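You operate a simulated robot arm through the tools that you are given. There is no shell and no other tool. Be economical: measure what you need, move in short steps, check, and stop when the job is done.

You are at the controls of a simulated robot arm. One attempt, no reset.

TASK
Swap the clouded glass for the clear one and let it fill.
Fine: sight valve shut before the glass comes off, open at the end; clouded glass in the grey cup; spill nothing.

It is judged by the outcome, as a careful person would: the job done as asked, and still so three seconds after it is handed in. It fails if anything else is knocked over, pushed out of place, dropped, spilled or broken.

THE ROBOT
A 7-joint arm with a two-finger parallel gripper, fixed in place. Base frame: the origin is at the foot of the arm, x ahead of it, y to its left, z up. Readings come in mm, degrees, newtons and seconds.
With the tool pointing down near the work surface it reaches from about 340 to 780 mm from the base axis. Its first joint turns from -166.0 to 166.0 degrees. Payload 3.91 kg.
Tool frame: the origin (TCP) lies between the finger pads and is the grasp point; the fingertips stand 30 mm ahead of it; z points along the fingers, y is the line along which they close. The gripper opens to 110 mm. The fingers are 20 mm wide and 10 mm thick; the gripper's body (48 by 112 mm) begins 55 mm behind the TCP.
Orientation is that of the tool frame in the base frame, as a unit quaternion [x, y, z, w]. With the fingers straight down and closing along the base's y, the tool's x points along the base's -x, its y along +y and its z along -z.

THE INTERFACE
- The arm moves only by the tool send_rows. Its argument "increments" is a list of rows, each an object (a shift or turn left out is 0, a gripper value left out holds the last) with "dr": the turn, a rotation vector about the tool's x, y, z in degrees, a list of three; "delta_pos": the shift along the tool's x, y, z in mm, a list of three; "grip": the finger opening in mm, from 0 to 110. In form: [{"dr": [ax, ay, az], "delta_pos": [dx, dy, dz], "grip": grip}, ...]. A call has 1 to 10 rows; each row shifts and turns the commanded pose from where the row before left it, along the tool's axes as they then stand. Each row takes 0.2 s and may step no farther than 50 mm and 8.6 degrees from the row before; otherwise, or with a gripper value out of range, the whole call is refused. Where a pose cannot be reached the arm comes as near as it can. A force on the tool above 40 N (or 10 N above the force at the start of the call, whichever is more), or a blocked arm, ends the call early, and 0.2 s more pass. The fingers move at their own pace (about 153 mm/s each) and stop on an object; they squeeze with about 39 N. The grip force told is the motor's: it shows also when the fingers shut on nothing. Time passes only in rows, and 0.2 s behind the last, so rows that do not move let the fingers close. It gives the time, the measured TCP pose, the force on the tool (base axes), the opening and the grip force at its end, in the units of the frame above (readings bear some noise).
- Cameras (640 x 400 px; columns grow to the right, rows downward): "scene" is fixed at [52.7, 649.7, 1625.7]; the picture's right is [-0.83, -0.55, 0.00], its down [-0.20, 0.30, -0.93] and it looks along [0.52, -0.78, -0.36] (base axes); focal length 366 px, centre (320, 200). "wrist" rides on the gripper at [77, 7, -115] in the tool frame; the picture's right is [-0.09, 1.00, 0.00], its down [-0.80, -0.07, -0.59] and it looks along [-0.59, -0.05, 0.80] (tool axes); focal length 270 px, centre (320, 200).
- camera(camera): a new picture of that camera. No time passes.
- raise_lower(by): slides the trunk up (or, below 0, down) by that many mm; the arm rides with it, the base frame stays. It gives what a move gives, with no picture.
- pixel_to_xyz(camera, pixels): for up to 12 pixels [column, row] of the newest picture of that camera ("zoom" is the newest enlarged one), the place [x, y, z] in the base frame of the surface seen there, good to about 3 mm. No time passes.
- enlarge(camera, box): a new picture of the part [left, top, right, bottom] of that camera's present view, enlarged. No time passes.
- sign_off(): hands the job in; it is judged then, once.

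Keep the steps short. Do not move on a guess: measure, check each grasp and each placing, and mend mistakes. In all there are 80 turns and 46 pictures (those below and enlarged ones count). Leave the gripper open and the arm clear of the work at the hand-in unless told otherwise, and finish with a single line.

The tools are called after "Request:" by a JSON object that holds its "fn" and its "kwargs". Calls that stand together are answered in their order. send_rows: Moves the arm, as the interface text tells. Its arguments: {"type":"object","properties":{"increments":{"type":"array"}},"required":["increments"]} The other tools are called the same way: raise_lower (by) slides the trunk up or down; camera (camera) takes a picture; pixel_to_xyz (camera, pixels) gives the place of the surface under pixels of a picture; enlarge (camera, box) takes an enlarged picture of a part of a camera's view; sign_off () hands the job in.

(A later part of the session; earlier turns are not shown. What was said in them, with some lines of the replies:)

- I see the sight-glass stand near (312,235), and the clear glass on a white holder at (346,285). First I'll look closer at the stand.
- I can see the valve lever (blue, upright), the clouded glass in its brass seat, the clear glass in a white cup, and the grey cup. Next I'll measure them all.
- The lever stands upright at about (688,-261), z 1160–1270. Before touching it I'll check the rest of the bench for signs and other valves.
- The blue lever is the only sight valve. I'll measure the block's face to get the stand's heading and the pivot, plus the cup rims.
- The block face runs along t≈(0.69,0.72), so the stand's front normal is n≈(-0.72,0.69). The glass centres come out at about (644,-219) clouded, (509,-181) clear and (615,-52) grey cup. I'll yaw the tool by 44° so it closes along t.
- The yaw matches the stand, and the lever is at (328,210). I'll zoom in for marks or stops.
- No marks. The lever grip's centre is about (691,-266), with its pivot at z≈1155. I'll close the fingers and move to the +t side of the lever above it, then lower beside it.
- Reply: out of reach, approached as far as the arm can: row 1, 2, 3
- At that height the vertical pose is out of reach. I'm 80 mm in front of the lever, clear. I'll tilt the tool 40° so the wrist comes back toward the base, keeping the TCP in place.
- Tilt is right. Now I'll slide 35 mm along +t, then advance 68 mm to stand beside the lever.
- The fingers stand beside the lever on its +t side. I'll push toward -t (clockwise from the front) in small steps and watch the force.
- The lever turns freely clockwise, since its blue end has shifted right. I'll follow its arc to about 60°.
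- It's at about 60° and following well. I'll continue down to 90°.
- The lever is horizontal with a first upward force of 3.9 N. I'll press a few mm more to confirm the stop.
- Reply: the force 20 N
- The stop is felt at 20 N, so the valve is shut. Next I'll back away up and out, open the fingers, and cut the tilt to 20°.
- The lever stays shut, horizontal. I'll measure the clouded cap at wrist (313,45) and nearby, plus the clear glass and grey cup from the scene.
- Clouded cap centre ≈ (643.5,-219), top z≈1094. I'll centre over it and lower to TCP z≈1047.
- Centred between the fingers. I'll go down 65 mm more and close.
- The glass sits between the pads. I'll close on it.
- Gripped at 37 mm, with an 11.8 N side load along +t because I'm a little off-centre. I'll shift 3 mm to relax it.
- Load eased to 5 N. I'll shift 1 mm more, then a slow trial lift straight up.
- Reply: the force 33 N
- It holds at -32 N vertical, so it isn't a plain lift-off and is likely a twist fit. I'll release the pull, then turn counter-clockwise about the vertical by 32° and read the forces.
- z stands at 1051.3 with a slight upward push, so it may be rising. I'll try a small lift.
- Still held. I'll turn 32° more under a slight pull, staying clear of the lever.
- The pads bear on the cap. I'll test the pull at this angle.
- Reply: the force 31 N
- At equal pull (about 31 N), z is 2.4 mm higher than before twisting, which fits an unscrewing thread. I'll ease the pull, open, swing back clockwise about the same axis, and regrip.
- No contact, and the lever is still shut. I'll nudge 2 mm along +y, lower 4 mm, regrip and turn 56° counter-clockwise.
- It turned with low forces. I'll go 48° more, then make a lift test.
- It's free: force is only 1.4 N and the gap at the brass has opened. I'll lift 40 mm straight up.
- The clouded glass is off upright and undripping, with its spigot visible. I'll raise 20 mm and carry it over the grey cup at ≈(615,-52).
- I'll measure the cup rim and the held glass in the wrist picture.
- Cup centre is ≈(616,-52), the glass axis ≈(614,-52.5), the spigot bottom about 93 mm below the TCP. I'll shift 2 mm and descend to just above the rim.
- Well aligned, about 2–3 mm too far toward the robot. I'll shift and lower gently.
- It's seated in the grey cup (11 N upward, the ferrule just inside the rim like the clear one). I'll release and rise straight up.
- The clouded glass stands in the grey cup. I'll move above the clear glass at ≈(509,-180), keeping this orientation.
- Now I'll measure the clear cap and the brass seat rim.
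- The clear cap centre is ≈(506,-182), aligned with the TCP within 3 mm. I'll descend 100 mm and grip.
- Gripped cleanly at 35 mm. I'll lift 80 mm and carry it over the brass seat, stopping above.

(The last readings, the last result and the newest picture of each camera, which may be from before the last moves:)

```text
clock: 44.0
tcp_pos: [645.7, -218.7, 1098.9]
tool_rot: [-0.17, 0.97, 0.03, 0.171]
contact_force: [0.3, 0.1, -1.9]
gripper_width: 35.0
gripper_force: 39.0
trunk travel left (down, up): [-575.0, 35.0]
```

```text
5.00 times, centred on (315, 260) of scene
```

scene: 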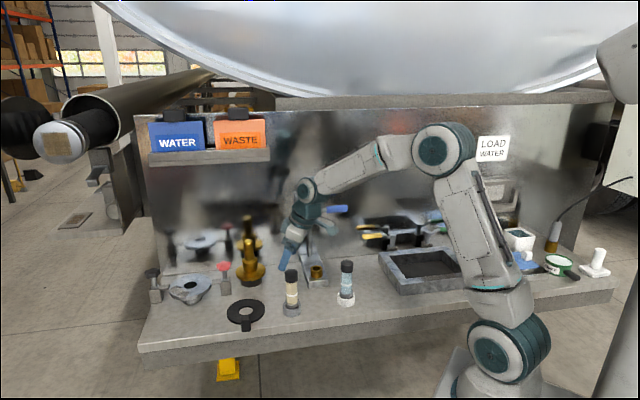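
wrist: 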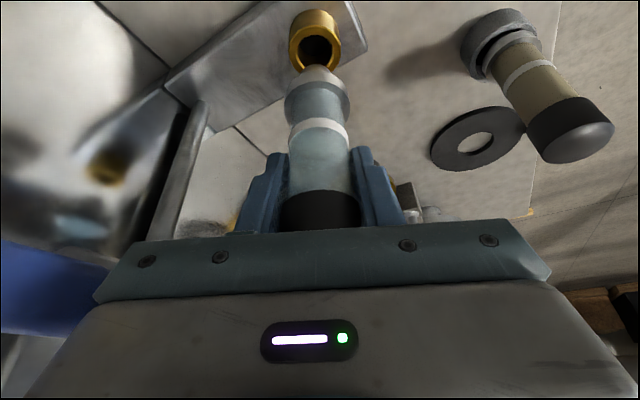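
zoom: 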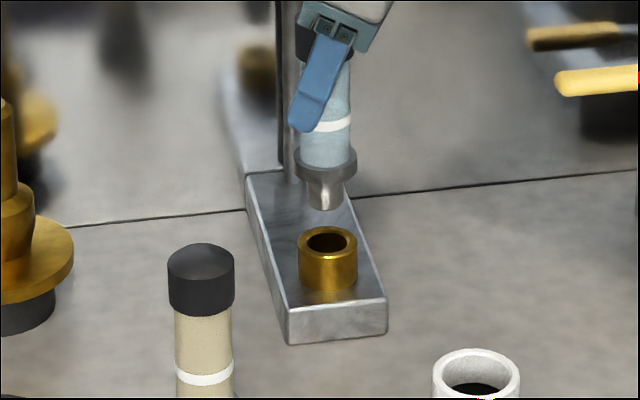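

Spigot and seat line up in both views. I'll descend 36 mm, then gently.

Request:
{"fn": "send_rows", "kwargs": {"increments": [{"delta_pos": [4.1, 0, 11.3]}, {"delta_pos": [4.1, 0, 11.3]}, {"delta_pos": [2.05, 0, 5.65]}, {"delta_pos": [2.05, 0, 5.65]}, {}]}}

```text
clock: 45.2
tcp_pos: [646.9, -218.9, 1063.1]
tool_rot: [-0.171, 0.97, 0.03, 0.171]
contact_force: [-2.0, -1.5, -1.0]
gripper_width: 34.8
gripper_force: 39.6
trunk travel left (down, up): [-575.0, 35.0]
```

Request:
{"fn": "send_rows", "kwargs": {"increments": [{"delta_pos": [1.37, 0, 3.76]}, {"delta_pos": [1.37, 0, 3.76]}, {"delta_pos": [0.7, 0, 1.9]}, {"delta_pos": [0.7, 0, 1.9]}, {}]}}

Request:
{"fn": "enlarge", "kwargs": {"camera": "scene", "box": [280, 220, 350, 300]}}

```text
clock: 46.4
tcp_pos: [647.0, -218.1, 1051.0]
tool_rot: [-0.171, 0.97, 0.03, 0.171]
contact_force: [-2.9, -2.1, -1.6]
gripper_width: 34.6
gripper_force: 39.1
trunk travel left (down, up): [-575.0, 35.0]
```

```text
5.00 times, centred on (315, 260) of scene
```

zoom: 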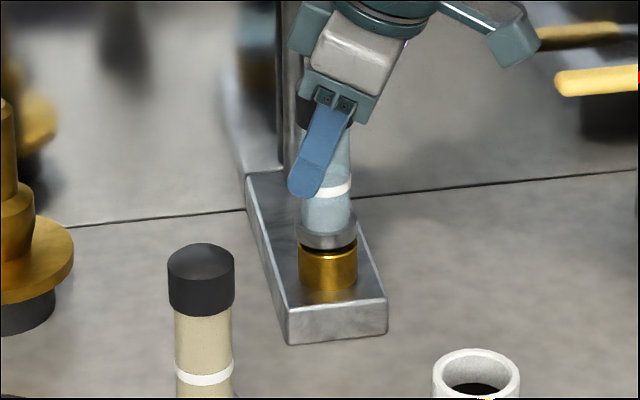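

The spigot is in the seat. I'll go down a little more until contact.

Request:
{"fn": "send_rows", "kwargs": {"increments": [{"delta_pos": [0.5, 0, 1.4]}, {"delta_pos": [0.5, 0, 1.4]}, {}]}}

```text
clock: 47.2
tcp_pos: [646.7, -219.3, 1048.4]
tool_rot: [-0.171, 0.97, 0.03, 0.172]
contact_force: [-4.2, -2.5, 4.1]
gripper_width: 35.0
gripper_force: 39.0
trunk travel left (down, up): [-575.0, 35.0]
```

Contact at 1048.4. I'll ease the side load 1 mm, press lightly and turn clockwise 56°.

Request:
{"fn": "send_rows", "kwargs": {"increments": [{"delta_pos": [1.3, 0, 0.6]}, {"dr": [2.74, 0, 7.52]}, {"dr": [2.74, 0, 7.52]}, {"dr": [2.74, 0, 7.52]}, {"dr": [2.74, 0, 7.52]}, {"dr": [2.74, 0, 7.52]}, {"dr": [2.74, 0, 7.52]}, {"dr": [2.74, 0, 7.52]}, {}]}}

Request:
{"fn": "send_rows", "kwargs": {"increments": [{"dr": [2.74, 0, 7.52]}, {"dr": [2.74, 0, 7.52]}, {"dr": [2.74, 0, 7.52]}, {"dr": [2.74, 0, 7.52]}, {"dr": [2.74, 0, 7.52]}, {"dr": [2.74, 0, 7.52]}, {}]}}

```text
clock: 49.2
tcp_pos: [643.2, -219.4, 1049.8]
tool_rot: [0.306, 0.936, -0.053, 0.167]
contact_force: [-0.8, -5.6, 21.2]
gripper_width: 34.8
gripper_force: 39.1
trunk travel left (down, up): [-575.0, 35.0]
```

```text
clock: 50.8
tcp_pos: [643.9, -218.2, 1048.7]
tool_rot: [0.661, 0.73, -0.116, 0.129]
contact_force: [0.7, -9.0, 27.9]
gripper_width: 35.0
gripper_force: 38.7
trunk travel left (down, up): [-575.0, 35.0]
```

The twist is done with a 28 N seating force. I'll ease up a little and test with a gentle pull.

Request:
{"fn": "send_rows", "kwargs": {"increments": [{"delta_pos": [-0.7, 0, -1.9]}, {"delta_pos": [-0.7, 0, -1.9]}, {"delta_pos": [-0.7, 0, -1.9]}, {}]}}

```text
clock: 51.8
tcp_pos: [644.4, -219.5, 1049.3]
tool_rot: [0.659, 0.732, -0.118, 0.124]
contact_force: [-4.3, -8.9, -16.5]
gripper_width: 34.9
gripper_force: 39.4
trunk travel left (down, up): [-575.0, 35.0]
```

It holds: 16 N of pull moved it just 0.6 mm. To be sure it's fully home, I'll release, swing back and give a second clockwise turn.

Request:
{"fn": "send_rows", "kwargs": {"increments": [{"delta_pos": [1.0, 0, 2.8]}, {"grip": 64}, {}, {"dr": [-2.74, 0, -7.52]}, {"dr": [-2.74, 0, -7.52]}, {"dr": [-2.74, 0, -7.52]}, {"dr": [-2.74, 0, -7.52]}, {"dr": [-2.74, 0, -7.52]}, {"dr": [-2.74, 0, -7.52]}, {"dr": [-2.74, 0, -7.52]}]}}

Request:
{"fn": "send_rows", "kwargs": {"increments": [{"dr": [-2.74, 0, -7.52]}, {"dr": [-2.74, 0, -7.52]}, {"grip": 20}, {}, {}]}}

Request:
{"fn": "enlarge", "kwargs": {"camera": "wrist", "box": [220, 0, 420, 240]}}

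```text
clock: 54.0
tcp_pos: [645.5, -218.9, 1049.7]
tool_rot: [0.237, 0.956, -0.042, 0.168]
contact_force: [-0.2, -0.5, -0.1]
gripper_width: 64.0
gripper_force: 0.1
trunk travel left (down, up): [-575.0, 35.0]
```

```text
clock: 55.2
tcp_pos: [646.1, -219.0, 1049.4]
tool_rot: [0.103, 0.979, -0.019, 0.173]
contact_force: [-1.3, -2.5, 0.8]
gripper_width: 37.0
gripper_force: 39.0
trunk travel left (down, up): [-575.0, 35.0]
```

```text
1.67 times, centred on (320, 120) of wrist
```

zoom: 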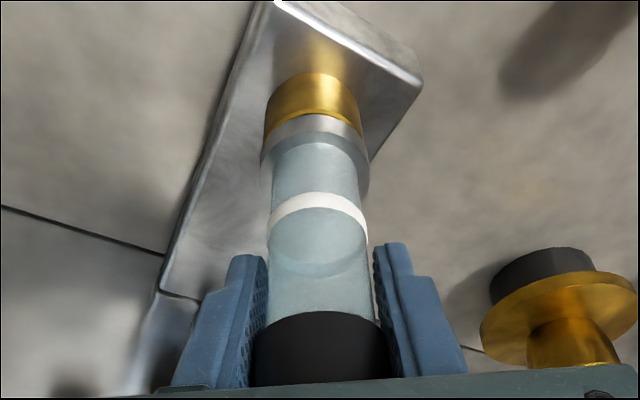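

The ferrule now sits flush on the brass. Second clockwise turn of 72°.

Request:
{"fn": "send_rows", "kwargs": {"increments": [{"dr": [2.74, 0, 7.52]}, {"dr": [2.74, 0, 7.52]}, {"dr": [2.74, 0, 7.52]}, {"dr": [2.74, 0, 7.52]}, {"dr": [2.74, 0, 7.52]}, {"dr": [2.74, 0, 7.52]}, {"dr": [2.74, 0, 7.52]}, {"dr": [2.74, 0, 7.52]}, {"dr": [2.74, 0, 7.52]}, {}]}}

```text
clock: 57.4
tcp_pos: [645.0, -220.0, 1050.1]
tool_rot: [0.66, 0.731, -0.117, 0.128]
contact_force: [-9.6, -5.6, 0.7]
gripper_width: 37.2
gripper_force: 39.4
trunk travel left (down, up): [-575.0, 35.0]
```

A firm pull test now, about 5 mm commanded.

Request:
{"fn": "send_rows", "kwargs": {"increments": [{"delta_pos": [-0.7, 0, -1.9]}, {"delta_pos": [-0.7, 0, -1.9]}, {"delta_pos": [-0.5, 0, -1.3]}, {}]}}

```text
clock: 58.4
tcp_pos: [644.7, -219.7, 1052.1]
tool_rot: [0.66, 0.731, -0.118, 0.125]
contact_force: [-15.6, -3.3, -32.4]
gripper_width: 37.1
gripper_force: 39.0
trunk travel left (down, up): [-575.0, 35.0]
```

Held at -32 N just like the original, so it's locked. I'll ease, open, turn back to the stand's heading and rise clear.

Request:
{"fn": "send_rows", "kwargs": {"increments": [{"delta_pos": [1.4, 0, 3.8]}, {"grip": 80}, {}, {"dr": [-2.74, 0, -7.52]}, {"dr": [-2.74, 0, -7.52]}, {"dr": [-2.74, 0, -7.52]}, {"dr": [-2.74, 0, -7.52]}, {"dr": [-2.74, 0, -7.52]}]}}

Request:
{"fn": "send_rows", "kwargs": {"increments": [{"delta_pos": [-7.7, 0, -21.2]}, {"delta_pos": [-7.7, 0, -21.2]}, {"delta_pos": [-7.7, 0, -21.2]}, {"delta_pos": [-7.7, 0, -21.2]}, {"delta_pos": [28.2, 0, -10.3]}, {"delta_pos": [28.2, 0, -10.3], "grip": 0}, {}]}}

Request:
{"fn": "send_rows", "kwargs": {"increments": [{"dr": [0, -8, 0]}, {"dr": [0, -8, 0]}, {"dr": [0, -8, 0]}, {"dr": [0, -8, 0]}, {"dr": [0, -8, 0]}, {}]}}

Request:
{"fn": "camera", "kwargs": {"camera": "scene"}}

```text
clock: 60.2
tcp_pos: [646.1, -219.0, 1052.0]
tool_rot: [0.368, 0.913, -0.066, 0.16]
contact_force: [-0.6, -0.1, 0.2]
gripper_width: 79.9
gripper_force: 0.0
trunk travel left (down, up): [-575.0, 35.0]
```

```text
clock: 61.8
tcp_pos: [601.3, -176.9, 1141.9]
tool_rot: [0.369, 0.913, -0.065, 0.161]
contact_force: [-0.4, 0.0, -0.3]
gripper_width: 0.1
gripper_force: 38.3
trunk travel left (down, up): [-575.0, 35.0]
```

```text
clock: 63.2
tcp_pos: [601.4, -176.5, 1141.1]
tool_rot: [0.324, 0.803, -0.186, 0.465]
contact_force: [-0.3, -0.9, 0.5]
gripper_width: 0.2
gripper_force: 37.5
trunk travel left (down, up): [-575.0, 35.0]
```

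```text
6 pictures are left
```

scene: 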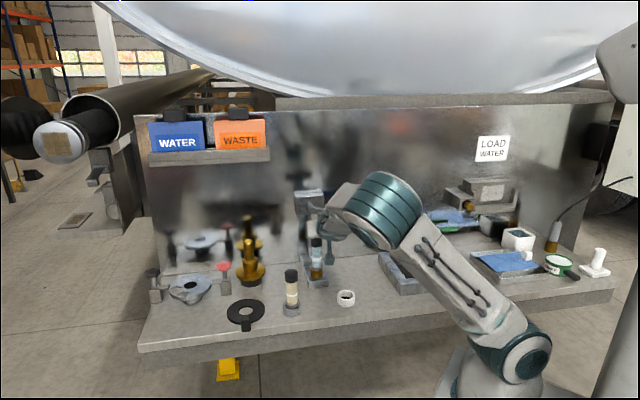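

The clear glass is in the seat and the clouded in the grey cup. Next I'll move sideways below the level of the shut lever, then advance under it.

Request:
{"fn": "send_rows", "kwargs": {"increments": [{"delta_pos": [11.2, -38.5, 6.5]}, {"delta_pos": [11.2, -38.5, 6.5]}, {"delta_pos": [-14.8, 0, 25.7]}, {"delta_pos": [-14.8, 0, 25.7]}, {"delta_pos": [-14.8, 0, 25.7]}, {"delta_pos": [-14.8, 0, 25.7]}, {}]}}

Request:
{"fn": "enlarge", "kwargs": {"camera": "scene", "box": [270, 150, 390, 270]}}

```text
clock: 64.8
tcp_pos: [635.8, -314.7, 1116.2]
tool_rot: [0.323, 0.803, -0.187, 0.464]
contact_force: [0.3, -0.7, 0.1]
gripper_width: 0.1
gripper_force: 37.9
trunk travel left (down, up): [-575.0, 35.0]
```

```text
3.33 times, centred on (330, 210) of scene
```

zoom: 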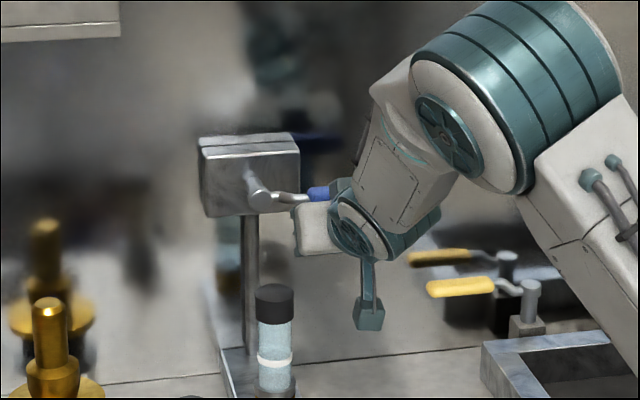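

Under the lever, no contact. I'll lift it along its arc to about 45°.

Request:
{"fn": "send_rows", "kwargs": {"increments": [{"delta_pos": [-16.5, -1.6, -9.5]}, {"delta_pos": [-8.7, -1.3, -5]}, {"delta_pos": [-8.7, -1.3, -5]}, {"delta_pos": [-9.1, 1.3, -5.2]}, {"delta_pos": [-9.1, 1.3, -5.2]}, {"delta_pos": [-8.2, 4, -4.8]}, {"delta_pos": [-8.2, 4, -4.8]}]}}

Request:
{"fn": "enlarge", "kwargs": {"camera": "scene", "box": [270, 150, 390, 270]}}

```text
clock: 66.4
tcp_pos: [638.5, -310.6, 1196.0]
tool_rot: [0.325, 0.803, -0.187, 0.464]
contact_force: [-1.3, 0.0, 0.7]
gripper_width: 0.0
gripper_force: 38.0
trunk travel left (down, up): [-575.0, 35.0]
```

```text
3.33 times, centred on (330, 210) of scene
```

zoom: 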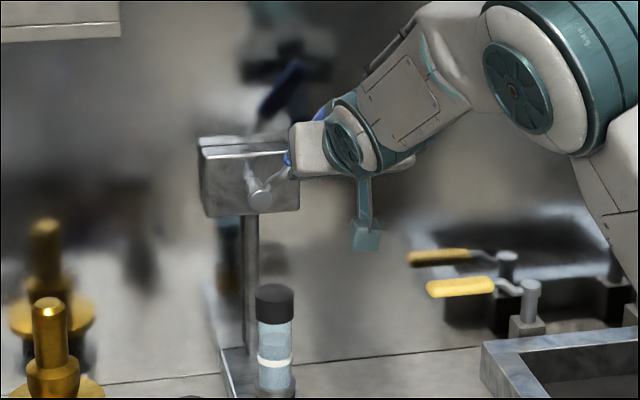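

The reflection shows the lever at about 45°. I'll continue to upright, with slow final steps to feel the stop.

Request:
{"fn": "send_rows", "kwargs": {"increments": [{"delta_pos": [-6.5, 6.9, -3.75]}, {"delta_pos": [-6.5, 6.9, -3.75]}, {"delta_pos": [-5.2, 8, -3]}, {"delta_pos": [-5.2, 8, -3]}, {"delta_pos": [-3.5, 9.9, -2]}, {"delta_pos": [-3.5, 7, -2]}, {"delta_pos": [0, 3, 0]}, {"delta_pos": [0, 2, 0]}, {"delta_pos": [0, 1.5, 0]}]}}

```text
clock: 68.4
tcp_pos: [669.7, -278.7, 1229.4]
tool_rot: [0.328, 0.802, -0.187, 0.462]
contact_force: [-25.5, -19.1, -9.6]
gripper_width: 0.4
gripper_force: 37.8
trunk travel left (down, up): [-575.0, 35.0]
```

The stop is felt at about 32 N. I'll back off along -t, then withdraw forward and look.

Request:
{"fn": "send_rows", "kwargs": {"increments": [{"delta_pos": [0, -15, 0]}, {"delta_pos": [0, -25, 0]}, {"delta_pos": [20, 0, -34.6]}, {"delta_pos": [20, 0, -34.6]}, {"delta_pos": [20, 0, -34.6]}, {"delta_pos": [20, 0, -34.6]}, {"delta_pos": [0, -45, 0], "grip": 80}, {"delta_pos": [0, -45, 0]}, {}]}}

Request:
{"fn": "enlarge", "kwargs": {"camera": "scene", "box": [260, 150, 380, 320]}}

```text
clock: 70.4
tcp_pos: [470.4, -253.3, 1230.2]
tool_rot: [0.323, 0.803, -0.187, 0.464]
contact_force: [-0.6, 0.2, 0.2]
gripper_width: 79.9
gripper_force: 0.0
trunk travel left (down, up): [-575.0, 35.0]
```

```text
2.35 times, centred on (320, 235) of scene
```

zoom: 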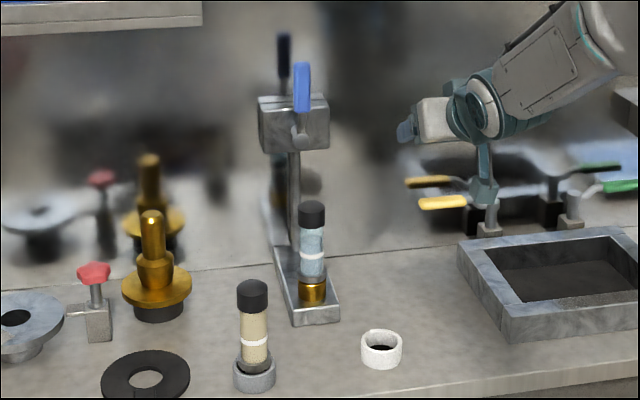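

The lever is upright as at the start, and both glasses are placed. I'll wait for the fill, then check it.

Request:
{"fn": "send_rows", "kwargs": {"increments": [{}, {}, {}, {}, {}, {}, {}, {}, {}, {}]}}

Request:
{"fn": "send_rows", "kwargs": {"increments": [{}, {}, {}, {}, {}, {}, {}, {}, {}, {}]}}

Request:
{"fn": "send_rows", "kwargs": {"increments": [{}, {}, {}, {}, {}, {}, {}, {}, {}, {}]}}

Request:
{"fn": "enlarge", "kwargs": {"camera": "scene", "box": [280, 220, 350, 310]}}

```text
clock: 72.6
tcp_pos: [471.0, -254.5, 1230.7]
tool_rot: [0.325, 0.803, -0.188, 0.463]
contact_force: [-0.3, -0.3, -0.1]
gripper_width: 79.7
gripper_force: 0.0
trunk travel left (down, up): [-575.0, 35.0]
```

```text
clock: 74.8
tcp_pos: [471.1, -254.3, 1230.5]
tool_rot: [0.325, 0.803, -0.188, 0.463]
contact_force: [0.0, 0.1, -0.3]
gripper_width: 80.2
gripper_force: 0.0
trunk travel left (down, up): [-575.0, 35.0]
```

```text
clock: 77.0
tcp_pos: [470.9, -254.1, 1229.8]
tool_rot: [0.324, 0.803, -0.187, 0.463]
contact_force: [-0.2, -0.2, -0.2]
gripper_width: 80.3
gripper_force: 0.0
trunk travel left (down, up): [-575.0, 35.0]
```

```text
4.44 times, centred on (315, 265) of scene
```

zoom: 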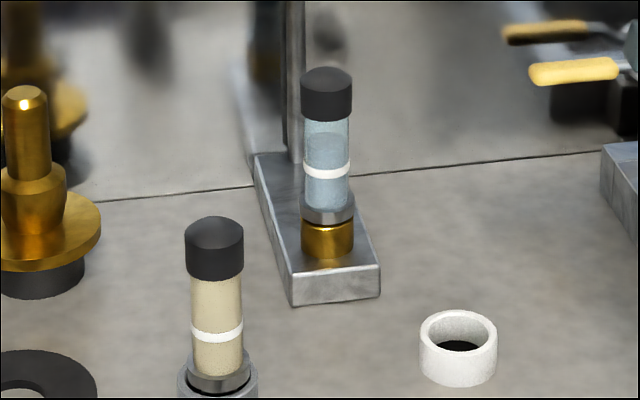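

Water shows up to a little above the white ring, with no leak. I'll wait a bit more and compare.

Request:
{"fn": "send_rows", "kwargs": {"increments": [{}, {}, {}, {}, {}, {}, {}, {}, {}, {}]}}

Request:
{"fn": "send_rows", "kwargs": {"increments": [{}, {}, {}, {}, {}, {}, {}, {}, {}, {}]}}

Request:
{"fn": "send_rows", "kwargs": {"increments": [{}, {}, {}, {}, {}, {}, {}, {}, {}, {}]}}

Request:
{"fn": "enlarge", "kwargs": {"camera": "scene", "box": [280, 220, 350, 310]}}

```text
clock: 79.2
tcp_pos: [471.0, -252.9, 1230.2]
tool_rot: [0.324, 0.804, -0.186, 0.463]
contact_force: [0.7, -0.3, 0.4]
gripper_width: 80.1
gripper_force: 0.0
trunk travel left (down, up): [-575.0, 35.0]
```

```text
clock: 81.4
tcp_pos: [472.3, -253.7, 1229.1]
tool_rot: [0.324, 0.803, -0.186, 0.464]
contact_force: [0.1, 0.3, -0.3]
gripper_width: 80.1
gripper_force: 0.0
trunk travel left (down, up): [-575.0, 35.0]
```

```text
clock: 83.6
tcp_pos: [471.1, -254.8, 1228.7]
tool_rot: [0.325, 0.802, -0.188, 0.464]
contact_force: [0.0, -0.5, -0.2]
gripper_width: 80.0
gripper_force: 0.1
trunk travel left (down, up): [-575.0, 35.0]
```

```text
4.44 times, centred on (315, 265) of scene
```

zoom: 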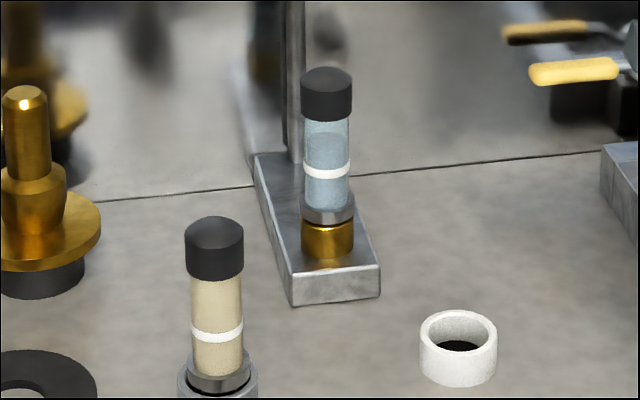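

The level is steady. One last close look to confirm the fill.

Request:
{"fn": "enlarge", "kwargs": {"camera": "scene", "box": [300, 230, 332, 280]}}

```text
8.00 times, centred on (316, 255) of scene
```

zoom: 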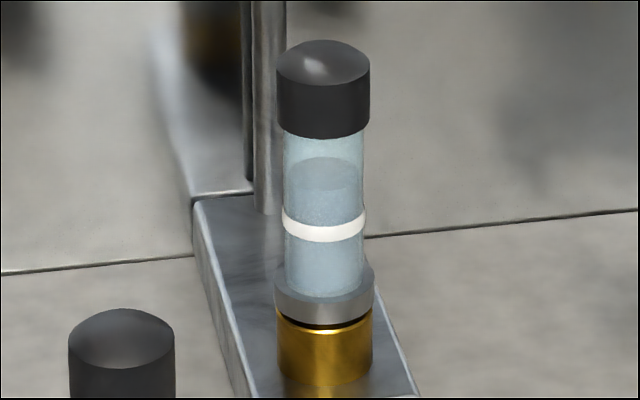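

The liquid surface is clearly visible and steady above the ring, higher than before seating. The valve is open, nothing has leaked, and the arm is clear with the gripper open. I'm handing in.

Request:
{"fn": "sign_off", "kwargs": {}}

```text
The job is handed in.
```

The clear glass is locked in the seat and filled to a steady level above its ring, the clouded glass is in the grey cup, the sight valve was shut before the swap and is open again, and I saw no spills.
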